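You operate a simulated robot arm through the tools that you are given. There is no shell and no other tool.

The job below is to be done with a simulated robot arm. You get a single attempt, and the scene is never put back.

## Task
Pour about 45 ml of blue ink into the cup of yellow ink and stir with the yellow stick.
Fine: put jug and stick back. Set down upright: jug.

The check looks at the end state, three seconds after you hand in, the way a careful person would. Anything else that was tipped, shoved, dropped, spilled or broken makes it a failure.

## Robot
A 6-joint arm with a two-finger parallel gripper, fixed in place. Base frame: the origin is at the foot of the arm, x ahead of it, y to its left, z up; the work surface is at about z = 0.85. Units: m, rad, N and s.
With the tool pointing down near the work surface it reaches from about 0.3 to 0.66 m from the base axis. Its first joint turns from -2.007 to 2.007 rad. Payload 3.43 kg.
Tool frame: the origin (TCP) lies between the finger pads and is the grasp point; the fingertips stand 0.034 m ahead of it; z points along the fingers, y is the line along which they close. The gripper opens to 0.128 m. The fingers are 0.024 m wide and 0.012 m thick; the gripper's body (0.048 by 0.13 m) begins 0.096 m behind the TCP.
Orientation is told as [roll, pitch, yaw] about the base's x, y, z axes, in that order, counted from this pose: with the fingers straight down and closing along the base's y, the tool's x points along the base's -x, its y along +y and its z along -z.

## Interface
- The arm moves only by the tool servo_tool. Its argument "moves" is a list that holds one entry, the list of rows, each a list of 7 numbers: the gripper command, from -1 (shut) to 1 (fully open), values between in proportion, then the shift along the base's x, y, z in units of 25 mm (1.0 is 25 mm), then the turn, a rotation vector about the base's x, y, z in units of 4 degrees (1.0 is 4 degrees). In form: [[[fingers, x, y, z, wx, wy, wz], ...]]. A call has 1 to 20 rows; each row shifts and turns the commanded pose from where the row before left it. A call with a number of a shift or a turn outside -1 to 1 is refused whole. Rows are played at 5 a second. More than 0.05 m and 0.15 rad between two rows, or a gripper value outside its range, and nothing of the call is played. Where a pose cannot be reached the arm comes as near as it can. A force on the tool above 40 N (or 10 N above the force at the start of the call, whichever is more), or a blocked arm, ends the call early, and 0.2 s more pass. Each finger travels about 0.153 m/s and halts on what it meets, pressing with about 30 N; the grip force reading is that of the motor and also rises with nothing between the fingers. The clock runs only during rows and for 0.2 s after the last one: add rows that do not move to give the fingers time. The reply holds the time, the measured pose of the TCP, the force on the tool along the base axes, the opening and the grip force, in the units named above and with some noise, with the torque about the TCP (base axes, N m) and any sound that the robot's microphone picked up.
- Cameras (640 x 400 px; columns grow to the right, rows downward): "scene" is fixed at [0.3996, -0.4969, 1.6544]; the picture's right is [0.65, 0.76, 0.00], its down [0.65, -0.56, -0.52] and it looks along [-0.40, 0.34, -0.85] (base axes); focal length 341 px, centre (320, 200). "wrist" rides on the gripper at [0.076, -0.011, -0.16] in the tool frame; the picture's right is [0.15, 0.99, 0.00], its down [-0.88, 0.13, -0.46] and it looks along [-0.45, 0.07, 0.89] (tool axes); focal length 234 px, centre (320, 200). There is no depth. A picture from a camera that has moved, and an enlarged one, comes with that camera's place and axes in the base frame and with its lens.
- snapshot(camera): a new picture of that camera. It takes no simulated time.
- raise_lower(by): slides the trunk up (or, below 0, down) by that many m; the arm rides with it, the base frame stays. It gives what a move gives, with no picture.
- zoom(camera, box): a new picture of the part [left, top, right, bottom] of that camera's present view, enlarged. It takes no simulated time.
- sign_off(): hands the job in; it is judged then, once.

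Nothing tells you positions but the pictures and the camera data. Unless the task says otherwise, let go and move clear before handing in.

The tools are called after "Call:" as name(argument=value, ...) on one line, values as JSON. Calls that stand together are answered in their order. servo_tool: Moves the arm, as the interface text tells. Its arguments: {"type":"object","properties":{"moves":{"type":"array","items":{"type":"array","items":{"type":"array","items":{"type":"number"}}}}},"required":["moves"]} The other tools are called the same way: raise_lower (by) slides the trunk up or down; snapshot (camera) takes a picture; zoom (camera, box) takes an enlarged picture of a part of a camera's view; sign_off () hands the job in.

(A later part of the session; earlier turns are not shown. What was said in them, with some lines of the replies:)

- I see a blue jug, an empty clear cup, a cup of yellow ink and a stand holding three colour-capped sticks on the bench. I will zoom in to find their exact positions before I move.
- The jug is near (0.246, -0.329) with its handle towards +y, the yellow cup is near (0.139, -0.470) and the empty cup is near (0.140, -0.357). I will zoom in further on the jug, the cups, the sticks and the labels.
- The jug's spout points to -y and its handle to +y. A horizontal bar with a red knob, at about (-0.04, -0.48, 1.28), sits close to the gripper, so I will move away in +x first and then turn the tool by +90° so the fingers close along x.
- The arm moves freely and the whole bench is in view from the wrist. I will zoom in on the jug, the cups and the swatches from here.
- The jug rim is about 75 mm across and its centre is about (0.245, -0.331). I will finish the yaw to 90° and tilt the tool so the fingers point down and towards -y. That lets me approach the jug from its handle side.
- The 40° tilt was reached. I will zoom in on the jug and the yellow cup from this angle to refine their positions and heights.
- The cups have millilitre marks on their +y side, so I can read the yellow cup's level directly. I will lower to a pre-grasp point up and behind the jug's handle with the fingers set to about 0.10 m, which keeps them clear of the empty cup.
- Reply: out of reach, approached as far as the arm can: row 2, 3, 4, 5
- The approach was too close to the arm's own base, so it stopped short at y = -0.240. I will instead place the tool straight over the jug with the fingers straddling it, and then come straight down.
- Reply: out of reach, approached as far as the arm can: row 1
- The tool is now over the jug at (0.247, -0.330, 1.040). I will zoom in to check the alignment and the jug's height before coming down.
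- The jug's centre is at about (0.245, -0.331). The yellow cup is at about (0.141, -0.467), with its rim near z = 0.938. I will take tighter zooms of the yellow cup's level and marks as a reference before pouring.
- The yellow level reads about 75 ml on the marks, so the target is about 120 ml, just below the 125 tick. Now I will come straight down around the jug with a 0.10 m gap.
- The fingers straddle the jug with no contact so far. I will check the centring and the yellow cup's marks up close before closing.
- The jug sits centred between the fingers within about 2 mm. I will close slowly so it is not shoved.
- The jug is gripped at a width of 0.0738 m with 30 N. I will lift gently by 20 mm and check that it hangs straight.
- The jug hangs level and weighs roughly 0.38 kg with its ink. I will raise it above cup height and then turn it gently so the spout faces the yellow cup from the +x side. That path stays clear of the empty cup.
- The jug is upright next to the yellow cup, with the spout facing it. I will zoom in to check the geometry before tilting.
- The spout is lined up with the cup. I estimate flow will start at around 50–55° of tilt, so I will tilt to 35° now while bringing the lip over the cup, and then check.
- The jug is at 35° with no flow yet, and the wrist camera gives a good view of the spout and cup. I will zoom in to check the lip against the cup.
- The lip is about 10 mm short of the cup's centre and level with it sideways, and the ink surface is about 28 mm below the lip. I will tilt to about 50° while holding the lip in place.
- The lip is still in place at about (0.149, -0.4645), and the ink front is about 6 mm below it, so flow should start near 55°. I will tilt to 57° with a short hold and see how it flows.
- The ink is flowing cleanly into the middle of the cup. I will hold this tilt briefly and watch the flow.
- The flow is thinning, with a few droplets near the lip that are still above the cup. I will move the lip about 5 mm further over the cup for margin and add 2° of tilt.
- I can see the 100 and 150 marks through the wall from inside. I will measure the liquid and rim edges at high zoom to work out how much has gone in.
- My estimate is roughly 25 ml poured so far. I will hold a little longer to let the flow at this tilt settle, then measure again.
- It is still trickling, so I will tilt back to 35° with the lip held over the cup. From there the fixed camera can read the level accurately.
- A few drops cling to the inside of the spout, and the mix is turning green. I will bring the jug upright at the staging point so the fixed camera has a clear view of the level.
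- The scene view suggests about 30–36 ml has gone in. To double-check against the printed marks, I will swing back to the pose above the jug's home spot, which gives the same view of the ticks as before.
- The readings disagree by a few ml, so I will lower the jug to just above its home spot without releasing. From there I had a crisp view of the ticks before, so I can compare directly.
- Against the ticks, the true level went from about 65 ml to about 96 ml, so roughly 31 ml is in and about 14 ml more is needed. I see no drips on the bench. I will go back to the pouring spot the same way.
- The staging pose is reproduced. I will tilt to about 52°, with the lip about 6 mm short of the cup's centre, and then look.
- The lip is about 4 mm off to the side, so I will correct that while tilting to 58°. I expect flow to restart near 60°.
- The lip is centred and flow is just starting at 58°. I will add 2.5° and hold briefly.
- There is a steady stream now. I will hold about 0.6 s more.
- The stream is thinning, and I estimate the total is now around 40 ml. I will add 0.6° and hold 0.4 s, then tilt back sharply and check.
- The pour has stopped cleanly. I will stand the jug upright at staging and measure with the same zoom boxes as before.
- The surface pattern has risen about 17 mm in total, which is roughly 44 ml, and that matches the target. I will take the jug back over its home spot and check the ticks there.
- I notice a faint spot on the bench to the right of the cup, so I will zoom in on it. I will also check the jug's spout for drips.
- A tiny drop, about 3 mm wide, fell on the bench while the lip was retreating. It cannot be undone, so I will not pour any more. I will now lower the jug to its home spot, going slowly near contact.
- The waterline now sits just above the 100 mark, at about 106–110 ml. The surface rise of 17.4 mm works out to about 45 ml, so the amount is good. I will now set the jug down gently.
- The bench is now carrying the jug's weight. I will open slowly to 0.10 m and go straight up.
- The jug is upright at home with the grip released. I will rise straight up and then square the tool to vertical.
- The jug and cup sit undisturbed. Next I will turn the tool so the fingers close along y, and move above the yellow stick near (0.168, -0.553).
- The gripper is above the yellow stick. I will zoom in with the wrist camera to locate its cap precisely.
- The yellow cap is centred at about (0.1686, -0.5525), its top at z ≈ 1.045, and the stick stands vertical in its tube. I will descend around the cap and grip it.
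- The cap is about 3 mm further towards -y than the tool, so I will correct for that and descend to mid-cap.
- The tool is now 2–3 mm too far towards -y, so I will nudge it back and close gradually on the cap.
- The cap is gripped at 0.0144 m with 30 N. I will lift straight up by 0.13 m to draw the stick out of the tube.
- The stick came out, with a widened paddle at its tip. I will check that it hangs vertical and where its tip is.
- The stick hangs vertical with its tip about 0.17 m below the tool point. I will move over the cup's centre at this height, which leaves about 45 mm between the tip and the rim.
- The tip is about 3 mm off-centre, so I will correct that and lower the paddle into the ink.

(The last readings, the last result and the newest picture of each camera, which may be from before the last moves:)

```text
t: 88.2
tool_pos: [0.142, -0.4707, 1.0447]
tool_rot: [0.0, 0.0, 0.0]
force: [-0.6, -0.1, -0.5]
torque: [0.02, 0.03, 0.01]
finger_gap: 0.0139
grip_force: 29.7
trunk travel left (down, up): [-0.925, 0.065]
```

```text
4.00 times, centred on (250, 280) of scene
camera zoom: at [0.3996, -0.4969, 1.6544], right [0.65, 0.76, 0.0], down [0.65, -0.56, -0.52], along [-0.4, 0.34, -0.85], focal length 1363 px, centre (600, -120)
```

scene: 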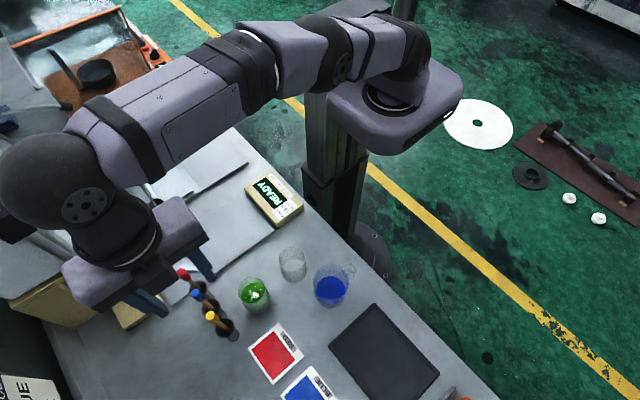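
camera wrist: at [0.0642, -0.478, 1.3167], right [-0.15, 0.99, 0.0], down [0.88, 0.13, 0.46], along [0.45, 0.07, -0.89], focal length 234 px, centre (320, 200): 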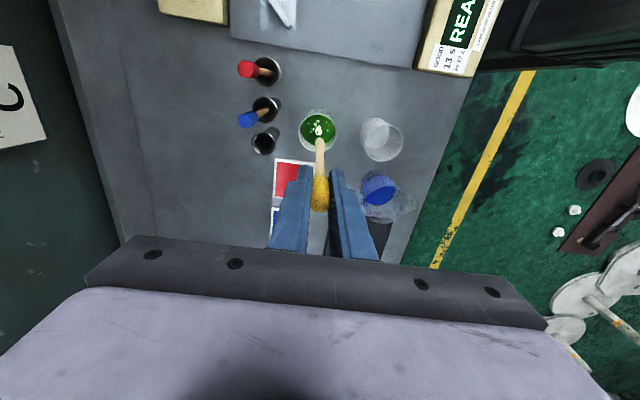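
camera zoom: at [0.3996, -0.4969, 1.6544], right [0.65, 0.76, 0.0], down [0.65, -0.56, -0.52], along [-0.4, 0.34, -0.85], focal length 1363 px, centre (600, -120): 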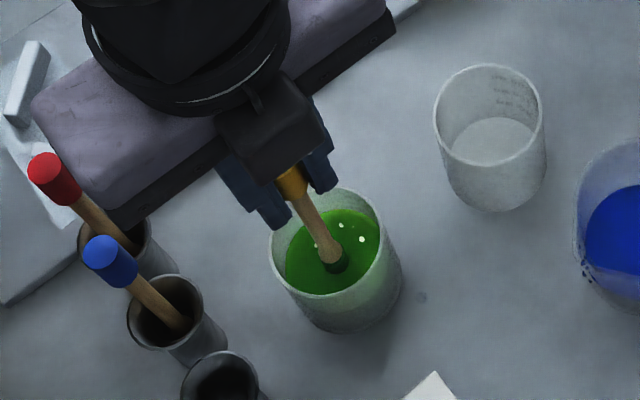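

The paddle is in the ink, near the middle. I will go 10 mm deeper and start stirring in 12 mm circles.

Call:
servo_tool(moves=[[[-1, 0, 0, -0.4, 0, 0, 0], [-1, 0.24, 0, 0, 0, 0, 0], [-1, 0.24, 0, 0, 0, 0, 0], [-1, -0.0917, 0.2821, 0, 0, 0, 0], [-1, -0.24, 0.1744, 0, 0, 0, 0], [-1, -0.2966, 0, 0, 0, 0, 0], [-1, -0.24, -0.1744, 0, 0, 0, 0], [-1, -0.0917, -0.2821, 0, 0, 0, 0], [-1, 0.0917, -0.2821, 0, 0, 0, 0], [-1, 0.24, -0.1744, 0, 0, 0, 0], [-1, 0.2966, 0, 0, 0, 0, 0], [-1, 0.24, 0.1744, 0, 0, 0, 0], [-1, 0.0917, 0.2821, 0, 0, 0, 0]]])

Call:
zoom(camera="scene", box=[200, 230, 300, 330])

Call:
zoom(camera="wrist", box=[270, 90, 370, 220])

```text
t: 91.0
tool_pos: [0.1538, -0.4697, 1.0364]
tool_rot: [0.0, 0.0, 0.001]
force: [-0.4, 0.4, 0.6]
torque: [0.01, -0.01, 0.0]
finger_gap: 0.0143
grip_force: 29.5
trunk travel left (down, up): [-0.925, 0.065]
```

```text
4.00 times, centred on (250, 280) of scene
camera zoom: at [0.3996, -0.4969, 1.6544], right [0.65, 0.76, 0.0], down [0.65, -0.56, -0.52], along [-0.4, 0.34, -0.85], focal length 1363 px, centre (600, -120)
```

zoom: 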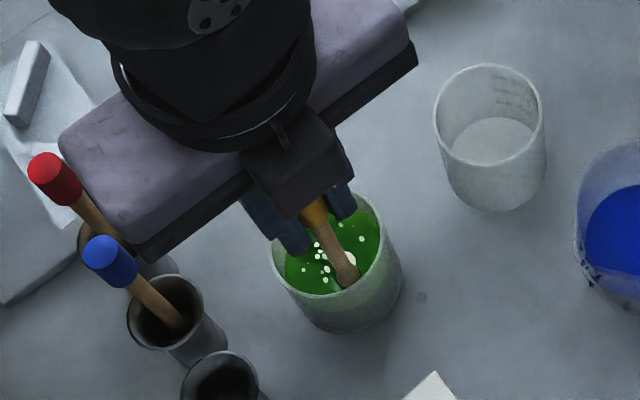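

```text
3.08 times, centred on (320, 155) of wrist
camera zoom: at [0.0785, -0.4826, 1.1966], right [-0.15, 0.99, 0.0], down [0.88, 0.13, 0.46], along [0.45, 0.07, -0.89], focal length 720 px, centre (320, 338)
```

zoom: 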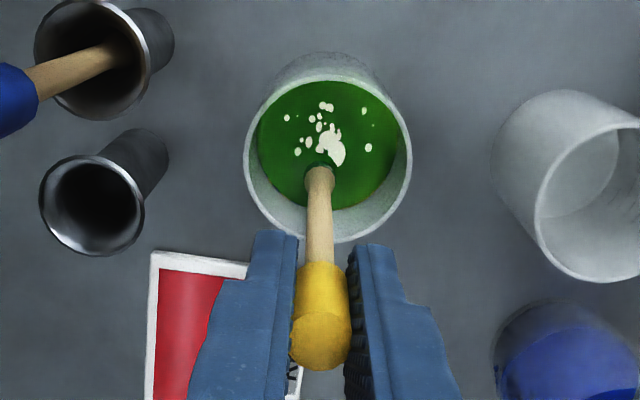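

The first turn went smoothly with no contact and the cup has not moved. I will continue with several more turns.

Call:
servo_tool(moves=[[[-1, -0.0917, 0.2821, 0, 0, 0, 0], [-1, -0.24, 0.1744, 0, 0, 0, 0], [-1, -0.2966, 0, 0, 0, 0, 0], [-1, -0.24, -0.1744, 0, 0, 0, 0], [-1, -0.0917, -0.2821, 0, 0, 0, 0], [-1, 0.0917, -0.2821, 0, 0, 0, 0], [-1, 0.24, -0.1744, 0, 0, 0, 0], [-1, 0.2966, 0, 0, 0, 0, 0], [-1, 0.24, 0.1744, 0, 0, 0, 0], [-1, 0.0917, 0.2821, 0, 0, 0, 0], [-1, -0.0917, 0.2821, 0.05, 0, 0, 0], [-1, -0.24, 0.1744, 0.05, 0, 0, 0], [-1, -0.2966, 0, 0.05, 0, 0, 0], [-1, -0.24, -0.1744, 0.05, 0, 0, 0], [-1, -0.0917, -0.2821, 0.05, 0, 0, 0], [-1, 0.0917, -0.2821, -0.05, 0, 0, 0], [-1, 0.24, -0.1744, -0.05, 0, 0, 0], [-1, 0.2966, 0, -0.05, 0, 0, 0], [-1, 0.24, 0.1744, -0.05, 0, 0, 0], [-1, 0.0917, 0.2821, -0.05, 0, 0, 0]]])

Call:
servo_tool(moves=[[[-1, -0.0917, 0.2821, 0, 0, 0, 0], [-1, -0.24, 0.1744, 0, 0, 0, 0], [-1, -0.2966, 0, 0, 0, 0, 0], [-1, -0.24, -0.1744, 0, 0, 0, 0], [-1, -0.0917, -0.2821, 0, 0, 0, 0], [-1, 0.0917, -0.2821, 0, 0, 0, 0], [-1, 0.24, -0.1744, 0, 0, 0, 0], [-1, 0.2966, 0, 0, 0, 0, 0], [-1, 0.24, 0.1744, 0, 0, 0, 0], [-1, 0.0917, 0.2821, 0, 0, 0, 0], [-1, -0.0917, 0.2821, 0.05, 0, 0, 0], [-1, -0.24, 0.1744, 0.05, 0, 0, 0], [-1, -0.2966, 0, 0.05, 0, 0, 0], [-1, -0.24, -0.1744, 0.05, 0, 0, 0], [-1, -0.0917, -0.2821, 0.05, 0, 0, 0], [-1, 0.0917, -0.2821, -0.05, 0, 0, 0], [-1, 0.24, -0.1744, -0.05, 0, 0, 0], [-1, 0.2966, 0, -0.05, 0, 0, 0], [-1, 0.24, 0.1744, -0.05, 0, 0, 0], [-1, 0.0917, 0.2821, -0.05, 0, 0, 0]]])

Call:
zoom(camera="scene", box=[225, 260, 285, 320])

Call:
zoom(camera="wrist", box=[270, 90, 370, 220])

```text
t: 95.2
tool_pos: [0.154, -0.4701, 1.035]
tool_rot: [0.001, -0.001, 0.0]
force: [0.6, 0.2, -0.7]
torque: [0.01, -0.01, -0.01]
finger_gap: 0.0141
grip_force: 29.5
trunk travel left (down, up): [-0.925, 0.065]
```

```text
t: 99.4
tool_pos: [0.1546, -0.4698, 1.0363]
tool_rot: [0.0, 0.0, 0.0]
force: [0.0, 0.1, 0.0]
torque: [-0.03, -0.01, 0.04]
finger_gap: 0.0143
grip_force: 29.5
trunk travel left (down, up): [-0.925, 0.065]
```

```text
6.67 times, centred on (255, 290) of scene
camera zoom: at [0.3996, -0.4969, 1.6544], right [0.65, 0.76, 0.0], down [0.65, -0.56, -0.52], along [-0.4, 0.34, -0.85], focal length 2272 px, centre (753, -400)
```

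zoom: 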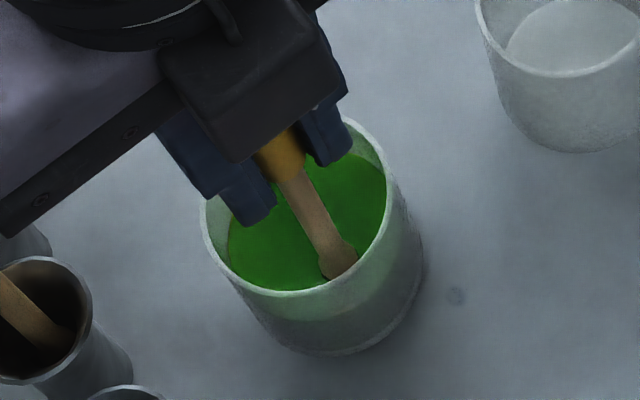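

```text
3.08 times, centred on (320, 155) of wrist
camera zoom: at [0.0786, -0.4815, 1.1966], right [-0.15, 0.99, 0.0], down [0.88, 0.13, 0.46], along [0.45, 0.07, -0.89], focal length 720 px, centre (320, 338)
```

zoom: 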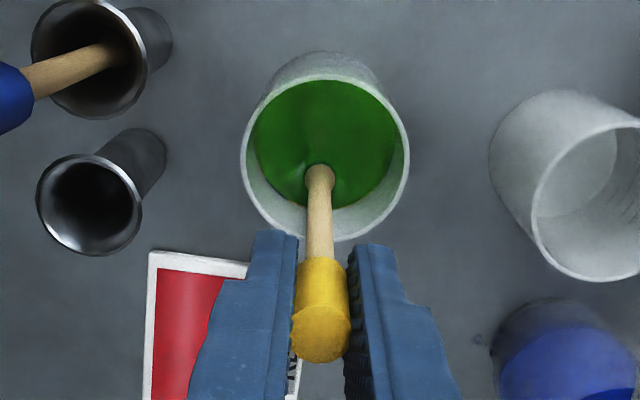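

The foam patch is gone and the colour is evening out. I will do four more turns, two in reverse, to finish mixing.

Call:
servo_tool(moves=[[[-1, -0.0917, -0.2821, 0.05, 0, 0, 0], [-1, -0.24, -0.1744, 0.05, 0, 0, 0], [-1, -0.2966, 0, 0.05, 0, 0, 0], [-1, -0.24, 0.1744, 0.05, 0, 0, 0], [-1, -0.0917, 0.2821, 0.05, 0, 0, 0], [-1, 0.0917, 0.2821, 0.05, 0, 0, 0], [-1, 0.24, 0.1744, 0.05, 0, 0, 0], [-1, 0.2966, 0, 0.05, 0, 0, 0], [-1, 0.24, -0.1744, 0.05, 0, 0, 0], [-1, 0.0917, -0.2821, 0.05, 0, 0, 0], [-1, -0.0917, -0.2821, -0.05, 0, 0, 0], [-1, -0.24, -0.1744, -0.05, 0, 0, 0], [-1, -0.2966, 0, -0.05, 0, 0, 0], [-1, -0.24, 0.1744, -0.05, 0, 0, 0], [-1, -0.0917, 0.2821, -0.05, 0, 0, 0], [-1, 0.0917, 0.2821, -0.05, 0, 0, 0], [-1, 0.24, 0.1744, -0.05, 0, 0, 0], [-1, 0.2966, 0, -0.05, 0, 0, 0], [-1, 0.24, -0.1744, -0.05, 0, 0, 0], [-1, 0.0917, -0.2821, -0.05, 0, 0, 0]]])

Call:
servo_tool(moves=[[[-1, -0.0917, 0.2821, 0, 0, 0, 0], [-1, -0.24, 0.1744, 0, 0, 0, 0], [-1, -0.2966, 0, 0, 0, 0, 0], [-1, -0.24, -0.1744, 0, 0, 0, 0], [-1, -0.0917, -0.2821, 0, 0, 0, 0], [-1, 0.0917, -0.2821, 0, 0, 0, 0], [-1, 0.24, -0.1744, 0, 0, 0, 0], [-1, 0.2966, 0, 0, 0, 0, 0], [-1, 0.24, 0.1744, 0, 0, 0, 0], [-1, 0.0917, 0.2821, 0, 0, 0, 0], [-1, -0.0917, 0.2821, 0, 0, 0, 0], [-1, -0.24, 0.1744, 0, 0, 0, 0], [-1, -0.2966, 0, 0, 0, 0, 0], [-1, -0.24, -0.1744, 0, 0, 0, 0], [-1, -0.0917, -0.2821, 0, 0, 0, 0], [-1, 0.0917, -0.2821, 0, 0, 0, 0], [-1, 0.24, -0.1744, 0, 0, 0, 0], [-1, 0.2966, 0, 0, 0, 0, 0], [-1, 0.24, 0.1744, 0, 0, 0, 0], [-1, 0.0917, 0.2821, 0, 0, 0, 0]]])

Call:
zoom(camera="scene", box=[225, 260, 285, 320])

Call:
zoom(camera="wrist", box=[270, 90, 370, 220])

```text
t: 103.6
tool_pos: [0.1541, -0.4708, 1.0358]
tool_rot: [0.001, 0.0, 0.001]
force: [0.1, 0.4, -0.5]
torque: [0.0, 0.01, 0.0]
finger_gap: 0.0138
grip_force: 29.6
trunk travel left (down, up): [-0.925, 0.065]
```

```text
t: 107.8
tool_pos: [0.1543, -0.4708, 1.0344]
tool_rot: [0.001, 0.002, -0.002]
force: [-0.3, 0.3, -0.2]
torque: [0.03, 0.03, 0.0]
finger_gap: 0.0138
grip_force: 29.7
trunk travel left (down, up): [-0.925, 0.065]
```

```text
6.67 times, centred on (255, 290) of scene
camera zoom: at [0.3996, -0.4969, 1.6544], right [0.65, 0.76, 0.0], down [0.65, -0.56, -0.52], along [-0.4, 0.34, -0.85], focal length 2272 px, centre (753, -400)
```

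zoom: 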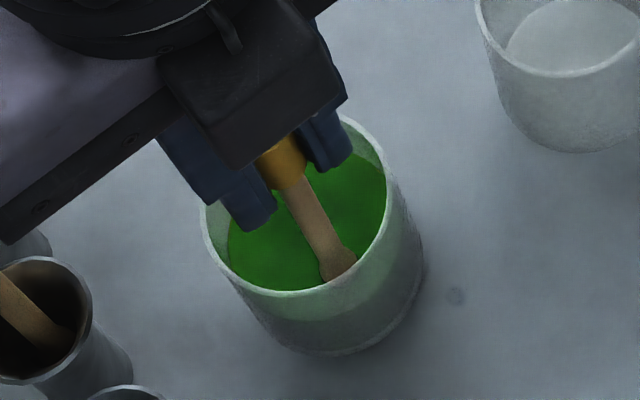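

```text
3.08 times, centred on (320, 155) of wrist
camera zoom: at [0.0796, -0.4824, 1.1956], right [-0.15, 0.99, 0.0], down [0.88, 0.13, 0.46], along [0.45, 0.07, -0.89], focal length 720 px, centre (320, 338)
```

zoom: 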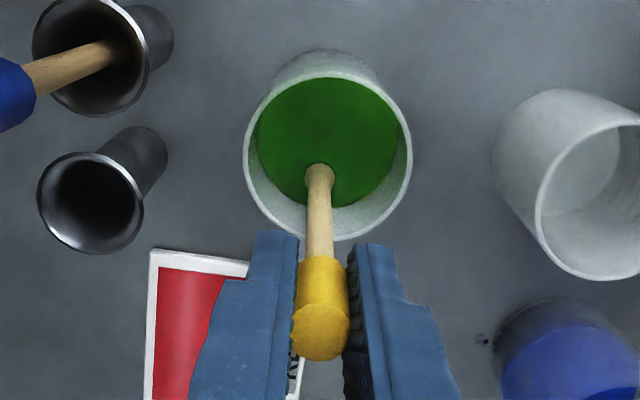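

The mix is a uniform green. I can also see small dark spots beside the jug, so I will look at those while I have this view.

Call:
zoom(camera="wrist", box=[360, 185, 400, 225])

Call:
zoom(camera="scene", box=[305, 255, 355, 315])

Call:
zoom(camera="scene", box=[305, 275, 340, 300])

```text
10.00 times, centred on (380, 205) of wrist
camera zoom: at [0.0796, -0.4824, 1.1956], right [-0.15, 0.99, 0.0], down [0.88, 0.13, 0.46], along [0.45, 0.07, -0.89], focal length 2342 px, centre (-280, 150)
```

zoom: 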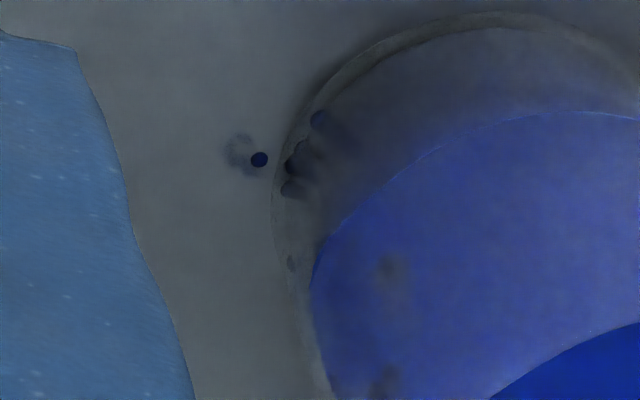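

```text
6.67 times, centred on (330, 285) of scene
camera zoom: at [0.3996, -0.4969, 1.6544], right [0.65, 0.76, 0.0], down [0.65, -0.56, -0.52], along [-0.4, 0.34, -0.85], focal length 2272 px, centre (253, -367)
```

zoom: 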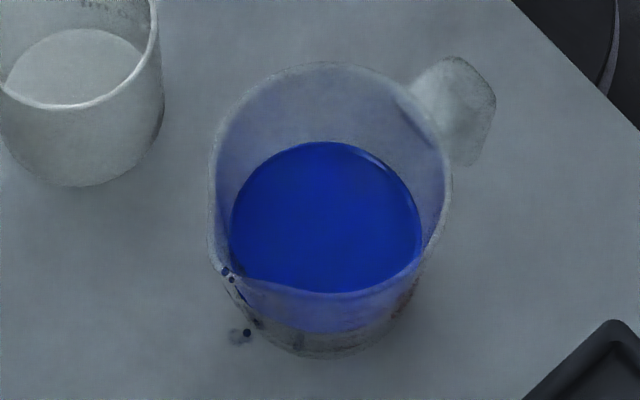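

```text
16.00 times, centred on (322, 288) of scene
camera zoom: at [0.3996, -0.4969, 1.6544], right [0.65, 0.76, 0.0], down [0.65, -0.56, -0.52], along [-0.4, 0.34, -0.85], focal length 5452 px, centre (280, -1200)
```

zoom: 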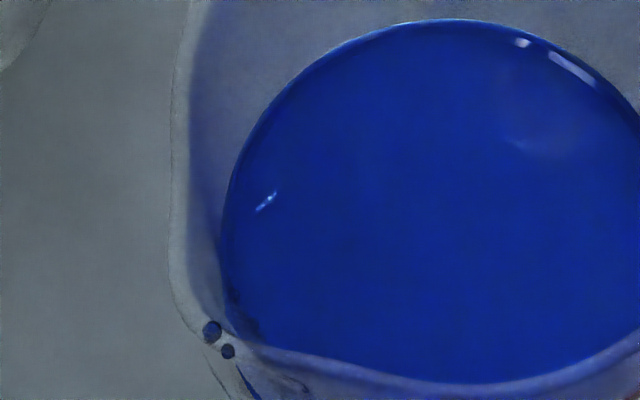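

A couple of tiny drops lie below the jug's spout. They are minor and I cannot wipe them up. I will raise the stick slowly out of the ink and let it drain inside the cup for a few seconds.

Call:
servo_tool(moves=[[[-1, -0.24, 0, 0, 0, 0, 0], [-1, -0.24, 0, 0, 0, 0, 0], [-1, 0, 0, 0.3, 0, 0, 0], [-1, 0, 0, 0.3, 0, 0, 0], [-1, 0, 0, 0.4, 0, 0, 0], [-1, 0, 0, 0.4, 0, 0, 0], [-1, 0, 0, 0.4, 0, 0, 0], [-1, 0, 0, 0.3, 0, 0, 0], [-1, 0, 0, 0, 0, 0, 0], [-1, 0, 0, 0, 0, 0, 0], [-1, 0, 0, 0, 0, 0, 0], [-1, 0, 0, 0, 0, 0, 0], [-1, 0, 0, 0, 0, 0, 0], [-1, 0, 0, 0, 0, 0, 0], [-1, 0, 0, 0, 0, 0, 0], [-1, 0, 0, 0, 0, 0, 0], [-1, 0, 0, 0, 0, 0, 0], [-1, 0, 0, 0, 0, 0, 0], [-1, 0, 0, 0, 0, 0, 0], [-1, 0, 0, 0, 0, 0, 0]]])

Call:
zoom(camera="scene", box=[225, 260, 285, 320])

Call:
zoom(camera="wrist", box=[270, 90, 370, 220])

```text
t: 112.0
tool_pos: [0.141, -0.4697, 1.0895]
tool_rot: [0.0, -0.001, -0.002]
force: [0.2, -0.2, 0.3]
torque: [0.01, -0.02, 0.02]
finger_gap: 0.0138
grip_force: 30.1
trunk travel left (down, up): [-0.925, 0.065]
```

```text
6.67 times, centred on (255, 290) of scene
camera zoom: at [0.3996, -0.4969, 1.6544], right [0.65, 0.76, 0.0], down [0.65, -0.56, -0.52], along [-0.4, 0.34, -0.85], focal length 2272 px, centre (753, -400)
```

zoom: 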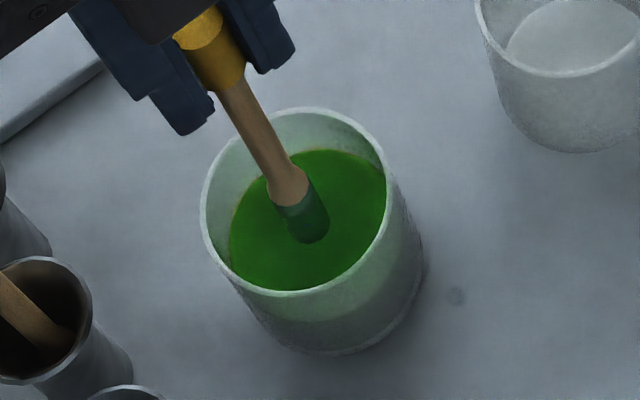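

```text
3.08 times, centred on (320, 155) of wrist
camera zoom: at [0.0661, -0.4821, 1.2495], right [-0.15, 0.99, 0.0], down [0.88, 0.13, 0.46], along [0.45, 0.07, -0.89], focal length 720 px, centre (320, 338)
```

zoom: 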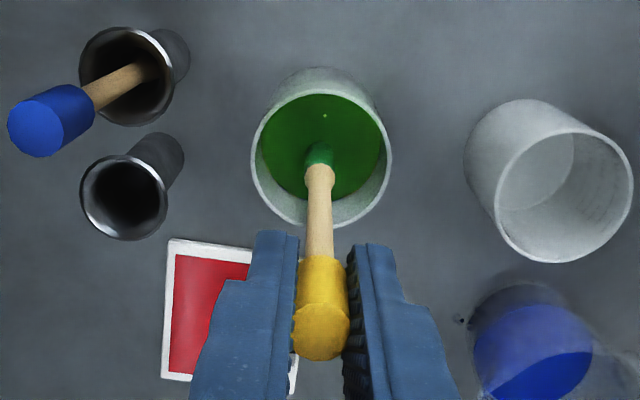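

The paddle is out of the liquid and draining. I will wait a little longer, then raise it above the rim and wait again over the cup.

Call:
servo_tool(moves=[[[-1, 0, 0, 0, 0, 0, 0], [-1, 0, 0, 0, 0, 0, 0], [-1, 0, 0, 0, 0, 0, 0], [-1, 0, 0, 0, 0, 0, 0], [-1, 0, 0, 0, 0, 0, 0], [-1, 0, 0, 0.4, 0, 0, 0], [-1, 0, 0, 0.5, 0, 0, 0], [-1, 0, 0, 0.5, 0, 0, 0], [-1, 0, 0, 0.5, 0, 0, 0], [-1, 0, 0, 0.5, 0, 0, 0], [-1, 0, 0, 0.4, 0, 0, 0], [-1, 0, 0, 0, 0, 0, 0], [-1, 0, 0, 0, 0, 0, 0], [-1, 0, 0, 0, 0, 0, 0], [-1, 0, 0, 0, 0, 0, 0], [-1, 0, 0, 0, 0, 0, 0], [-1, 0, 0, 0, 0, 0, 0], [-1, 0, 0, 0, 0, 0, 0], [-1, 0, 0, 0, 0, 0, 0], [-1, 0, 0, 0, 0, 0, 0]]])

Call:
zoom(camera="scene", box=[225, 250, 295, 320])

Call:
zoom(camera="wrist", box=[270, 90, 370, 220])

```text
t: 116.2
tool_pos: [0.142, -0.4704, 1.1589]
tool_rot: [-0.001, 0.001, -0.001]
force: [0.4, -0.4, 0.4]
torque: [0.03, -0.02, 0.0]
finger_gap: 0.0137
grip_force: 30.1
trunk travel left (down, up): [-0.925, 0.065]
```

```text
5.71 times, centred on (260, 285) of scene
camera zoom: at [0.3996, -0.4969, 1.6544], right [0.65, 0.76, 0.0], down [0.65, -0.56, -0.52], along [-0.4, 0.34, -0.85], focal length 1947 px, centre (663, -286)
```

zoom: 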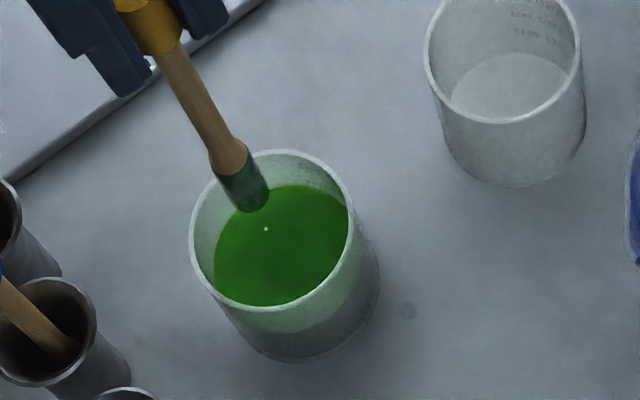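

```text
3.08 times, centred on (320, 155) of wrist
camera zoom: at [0.0668, -0.4824, 1.3189], right [-0.15, 0.99, 0.0], down [0.88, 0.13, 0.46], along [0.45, 0.07, -0.89], focal length 720 px, centre (320, 338)
```

zoom: 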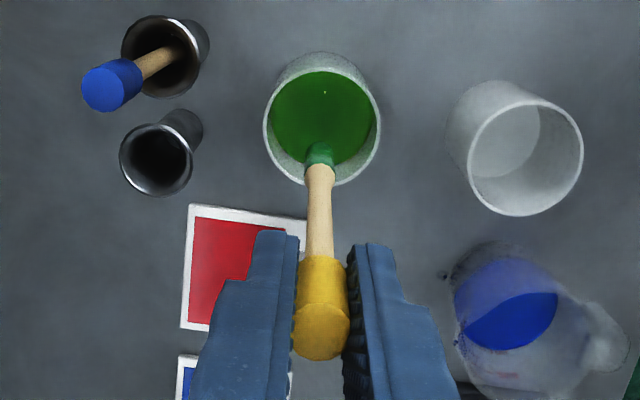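

The stick has drained and nothing is dripping. I will carry it back over its tube by retracing the same moves.

Call:
servo_tool(moves=[[[-1, 0.1, -0.3, 0, 0, 0, 0], [-1, 0.18, -0.6, 0, 0, 0, 0], [-1, 0.18, -0.6, 0, 0, 0, 0], [-1, 0.18, -0.6, 0, 0, 0, 0], [-1, 0.18, -0.6, 0, 0, 0, 0], [-1, 0.14, -0.42, 0, 0, 0, 0], [-1, 0.08, -0.2, 0, 0, 0, 0], [-1, 0, 0, -0.1, 0, 0, 0], [-1, 0, 0, 0, 0, 0, 0]]])

Call:
zoom(camera="wrist", box=[280, 110, 360, 220])

Call:
zoom(camera="scene", box=[195, 285, 245, 335])

```text
t: 118.2
tool_pos: [0.1689, -0.5545, 1.155]
tool_rot: [-0.001, 0.0, 0.0]
force: [-0.3, -0.4, -0.6]
torque: [0.03, -0.01, 0.0]
finger_gap: 0.014
grip_force: 29.8
trunk travel left (down, up): [-0.925, 0.065]
```

```text
3.64 times, centred on (320, 165) of wrist
camera zoom: at [0.0933, -0.566, 1.3156], right [-0.15, 0.99, 0.0], down [0.88, 0.13, 0.46], along [0.45, 0.07, -0.89], focal length 852 px, centre (320, 327)
```

zoom: 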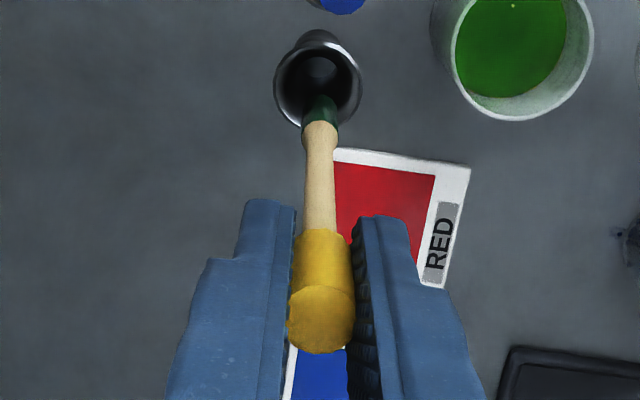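

```text
8.00 times, centred on (220, 310) of scene
camera zoom: at [0.3996, -0.4969, 1.6544], right [0.65, 0.76, 0.0], down [0.65, -0.56, -0.52], along [-0.4, 0.34, -0.85], focal length 2726 px, centre (1120, -680)
```

zoom: 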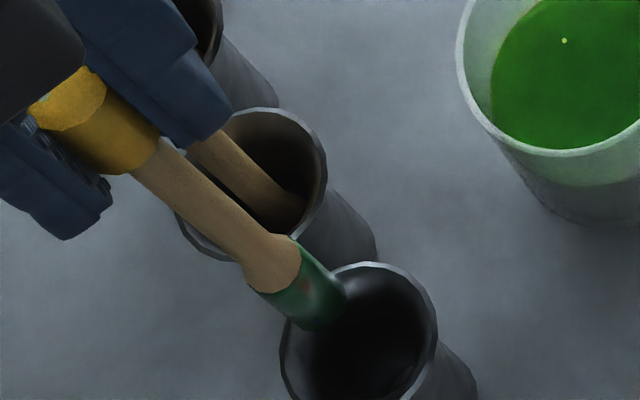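

The stick has slid about 7 mm down in the grip, and the tip is aligned with the tube to within about 4 mm. I will lower it into the tube.

Call:
servo_tool(moves=[[[-1, 0.05, 0, -0.5, 0, 0, 0], [-1, 0.03, 0, -0.6, 0, 0, 0], [-1, 0, 0, -0.6, 0, 0, 0], [-1, 0, 0, -0.6, 0, 0, 0], [-1, 0, 0, -0.6, 0, 0, 0], [-1, 0, 0, -0.6, 0, 0, 0], [-1, 0, 0, -0.6, 0, 0, 0], [-1, 0, 0, 0, 0, 0, 0]]])

Call:
zoom(camera="wrist", box=[270, 110, 370, 220])

Call:
zoom(camera="scene", box=[150, 240, 270, 345])

```text
t: 120.0
tool_pos: [0.1703, -0.5529, 1.0532]
tool_rot: [-0.002, 0.001, 0.0]
force: [-0.1, 0.0, -0.7]
torque: [-0.05, 0.01, 0.02]
finger_gap: 0.0136
grip_force: 30.0
trunk travel left (down, up): [-0.925, 0.065]
```

```text
3.64 times, centred on (320, 165) of wrist
camera zoom: at [0.0954, -0.5639, 1.2152], right [-0.15, 0.99, 0.0], down [0.88, 0.13, 0.46], along [0.45, 0.07, -0.89], focal length 852 px, centre (320, 327)
```

zoom: 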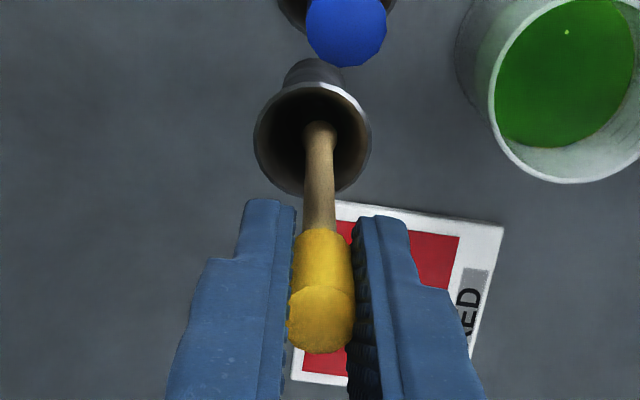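

```text
3.81 times, centred on (210, 292) of scene
camera zoom: at [0.3996, -0.4969, 1.6544], right [0.65, 0.76, 0.0], down [0.65, -0.56, -0.52], along [-0.4, 0.34, -0.85], focal length 1298 px, centre (739, -152)
```

zoom: 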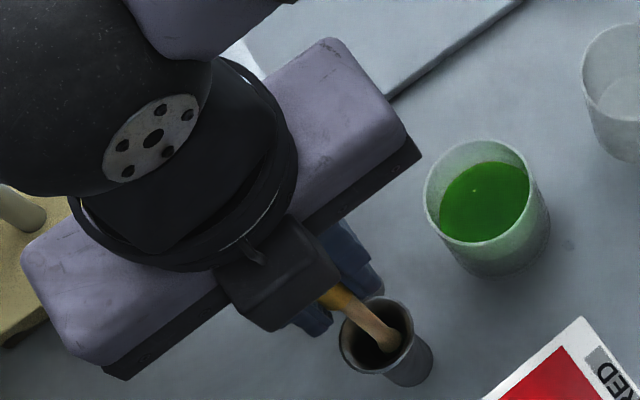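

The stick is inside the tube. I will lower the last 15–20 mm in small steps while watching the force.

Call:
servo_tool(moves=[[[-1, 0, 0, -0.2, 0, 0, 0], [-1, 0, 0, -0.2, 0, 0, 0], [-1, 0, 0, -0.15, 0, 0, 0], [-1, 0, 0, 0, 0, 0, 0]]])

Call:
servo_tool(moves=[[[-1, 0, 0, -0.1, 0, 0, 0], [-1, 0, 0, 0, 0, 0, 0]]])

Call:
servo_tool(moves=[[[-1, 0, 0, -0.1, 0, 0, 0], [-1, 0, 0, 0, 0, 0, 0]]])

```text
t: 121.0
tool_pos: [0.1706, -0.5539, 1.0391]
tool_rot: [-0.001, 0.0, 0.0]
force: [-0.1, 0.2, 0.7]
torque: [-0.03, -0.02, 0.04]
finger_gap: 0.0137
grip_force: 29.8
trunk travel left (down, up): [-0.925, 0.065]
```

```text
t: 121.6
tool_pos: [0.1696, -0.5533, 1.0359]
tool_rot: [-0.001, -0.001, 0.0]
force: [-0.6, -0.6, -0.1]
torque: [0.01, -0.04, 0.02]
finger_gap: 0.0138
grip_force: 30.0
trunk travel left (down, up): [-0.925, 0.065]
```

```text
t: 122.2
tool_pos: [0.1701, -0.5537, 1.0349]
tool_rot: [-0.002, -0.001, -0.001]
force: [-0.1, -0.1, 5.6]
torque: [0.06, -0.04, 0.02]
finger_gap: 0.0135
grip_force: 30.4
trunk travel left (down, up): [-0.925, 0.065]
```

The stick has touched the bottom of its tube, with 5.6 N of contact. I will ease up slightly and open slowly.

Call:
servo_tool(moves=[[[-1, 0, 0, 0.03, 0, 0, 0], [-0.78, 0, 0, 0, 0, 0, 0], [-0.74, 0, 0, 0, 0, 0, 0], [-0.7, 0, 0, 0, 0, 0, 0], [-0.64, 0, 0, 0, 0, 0, 0], [-0.56, 0, 0, 0, 0, 0, 0], [-0.45, 0, 0, 0, 0, 0, 0], [-0.3, 0, 0, 0, 0, 0, 0], [-0.2, 0, 0, 0, 0, 0, 0], [-0.2, 0, 0, 0, 0, 0, 0]]])

Call:
zoom(camera="wrist", box=[270, 110, 370, 220])

Call:
zoom(camera="scene", box=[150, 240, 270, 345])

```text
t: 124.4
tool_pos: [0.1704, -0.5539, 1.035]
tool_rot: [0.001, -0.001, -0.001]
force: [0.1, 0.4, 1.0]
torque: [0.01, 0.01, 0.0]
finger_gap: 0.0514
grip_force: 0.0
trunk travel left (down, up): [-0.925, 0.065]
```

```text
3.64 times, centred on (320, 165) of wrist
camera zoom: at [0.0947, -0.566, 1.1954], right [-0.15, 0.99, 0.0], down [0.88, 0.13, 0.46], along [0.45, 0.07, -0.89], focal length 852 px, centre (320, 327)
```

zoom: 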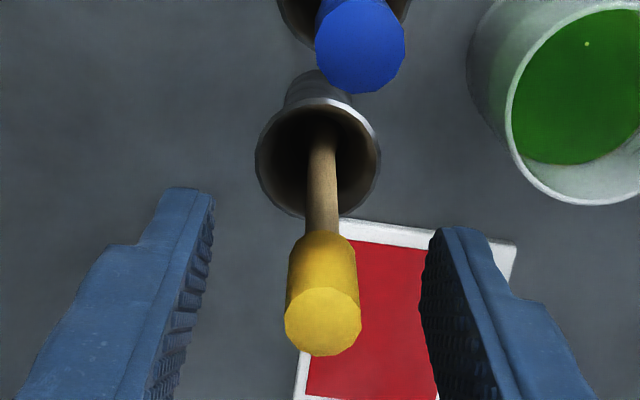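

```text
3.81 times, centred on (210, 292) of scene
camera zoom: at [0.3996, -0.4969, 1.6544], right [0.65, 0.76, 0.0], down [0.65, -0.56, -0.52], along [-0.4, 0.34, -0.85], focal length 1298 px, centre (739, -152)
```

zoom: 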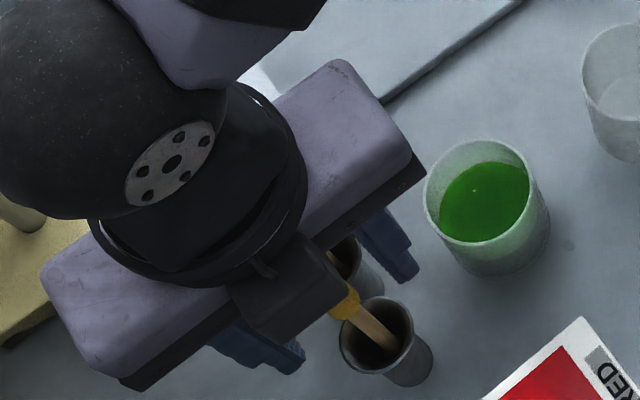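

The stick stands on its own in its tube. I will rise straight up and then move clear of the bench items.

Call:
servo_tool(moves=[[[-0.2, 0, 0, 0.4, 0, 0, 0], [-0.2, 0, 0, 0.8, 0, 0, 0], [-0.2, 0, 0, 1, 0, 0, 0], [-0.2, 0, 0, 1, 0, 0, 0], [-0.2, 0, 0, 1, 0, 0, 0], [-0.2, 0, 0, 1, 0, 0, 0], [-0.2, 0, 0, 1, 0, 0, 0], [-0.2, 0, 0, 0.5, 0, 0, 0], [-0.2, 0.5, 0.5, 0, 0, 0, 0], [-0.2, 0.8, 0.9, 0, 0, 0, 0], [-0.2, 0.8, 0.9, 0, 0, 0, 0], [-0.2, 0.8, 0.9, 0, 0, 0, 0], [-0.2, 0.6, 0.9, 0, 0, 0, 0], [-0.2, 0.3, 0.9, 0, 0, 0, 0], [-0.2, 0, 0.9, 0, 0, 0, 0], [-0.2, 0, 0.9, 0, 0, 0, 0], [-0.2, 0, 0.5, 0, 0, 0, 0], [-0.2, 0, 0, 0, 0, 0, 0]]])

Call:
snapshot(camera="scene")

Call:
snapshot(camera="wrist")

Call:
zoom(camera="scene", box=[165, 240, 365, 345])

```text
t: 128.2
tool_pos: [0.2642, -0.3717, 1.2001]
tool_rot: [0.0, 0.0, 0.0]
force: [0.2, 0.4, -0.2]
torque: [-0.01, 0.0, 0.03]
finger_gap: 0.0512
grip_force: 0.0
trunk travel left (down, up): [-0.925, 0.065]
```

```text
taken
```

scene: 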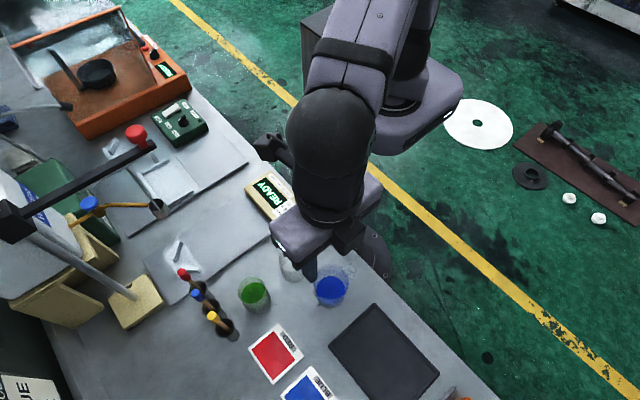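

```text
taken
camera wrist: at [0.1889, -0.3834, 1.3608], right [-0.15, 0.99, 0.0], down [0.88, 0.13, 0.46], along [0.45, 0.07, -0.89], focal length 234 px, centre (320, 200)
```

wrist: 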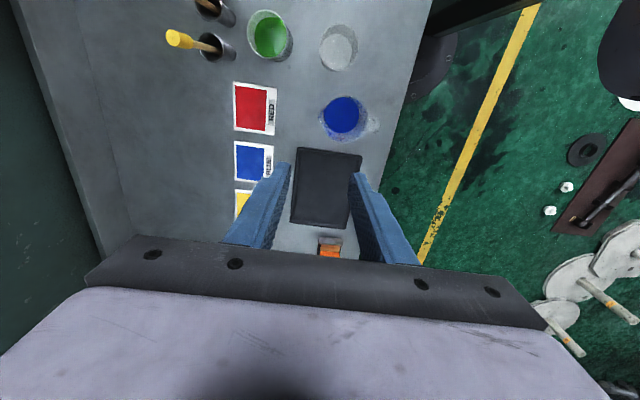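

```text
3.20 times, centred on (265, 292) of scene
camera zoom: at [0.3996, -0.4969, 1.6544], right [0.65, 0.76, 0.0], down [0.65, -0.56, -0.52], along [-0.4, 0.34, -0.85], focal length 1090 px, centre (496, -96)
```

zoom: 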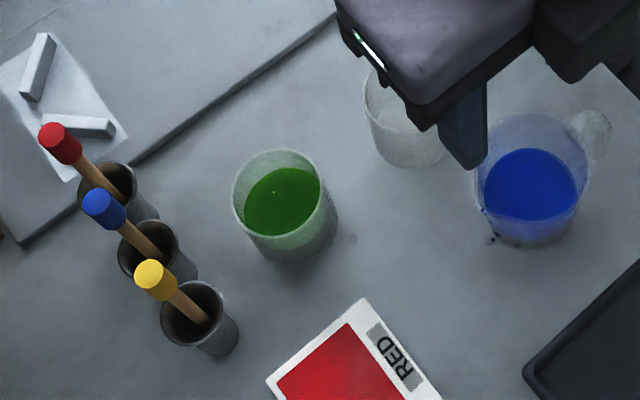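

Everything is back in place. I will do a last close check of the stick, the cup and the jug before handing in.

Call:
zoom(camera="scene", box=[235, 270, 275, 315])

Call:
zoom(camera="wrist", box=[150, 0, 390, 150])

Call:
zoom(camera="wrist", box=[300, 80, 390, 150])

```text
8.89 times, centred on (255, 292) of scene
camera zoom: at [0.3996, -0.4969, 1.6544], right [0.65, 0.76, 0.0], down [0.65, -0.56, -0.52], along [-0.4, 0.34, -0.85], focal length 3029 px, centre (898, -622)
```

zoom: 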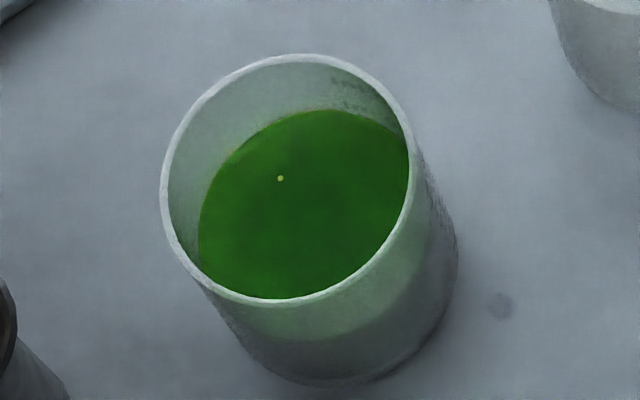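

```text
2.67 times, centred on (270, 75) of wrist
camera zoom: at [0.1889, -0.3834, 1.3608], right [-0.15, 0.99, 0.0], down [0.88, 0.13, 0.46], along [0.45, 0.07, -0.89], focal length 624 px, centre (453, 533)
```

zoom: 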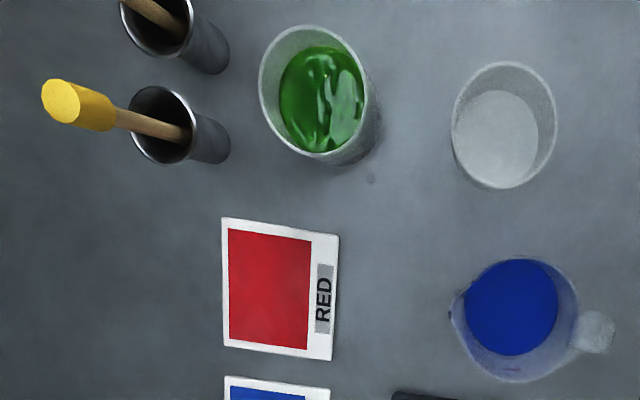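

```text
5.71 times, centred on (345, 115) of wrist
camera zoom: at [0.1889, -0.3834, 1.3608], right [-0.15, 0.99, 0.0], down [0.88, 0.13, 0.46], along [0.45, 0.07, -0.89], focal length 1338 px, centre (177, 686)
```

zoom: 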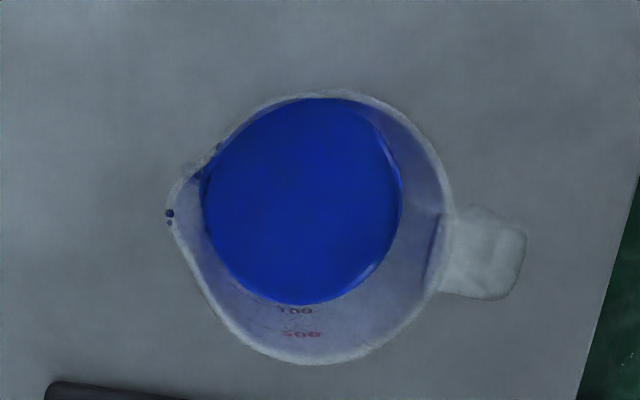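

The jug is upright at its home spot, the yellow stick is back in its tube, and the cup is an even green with about 44 ml of blue added. The gripper is open and clear. Two or three pinhead-sized drips of ink remain on the bench, one beside the cup and the rest at the foot of the jug under its spout. I had no way to wipe them up, so I am handing in.

Call:
sign_off()

```text
The job is handed in.
```

I poured roughly 44 ml of blue ink into the cup of yellow and stirred it to an even green. A few small drops of blue ink ended up on the bench, so the job was not spill-free.

- **Amount:** The fixed camera put the poured volume at 44–45 ml. The marks on the cup gave a lower figure of 39–41 ml, so it could be a few ml short of 45. It took two pours, because I stopped after about 31 ml to check the level.
- **Jug:** It stands upright within a few millimetres of where it started.
- **Stick:** The yellow stick is back in its own tube. I let it drain over the cup first, but its tip is still coated in green ink.
- **Spill:** One mark about 3 mm wide is beside the cup, and one or two more are at the foot of the jug below the spout. I had nothing to wipe them with. A couple of droplets were still on the jug's spout and could fall later.

Nothing else on the bench was tipped, shoved or dropped, and the gripper is open and clear of everything.
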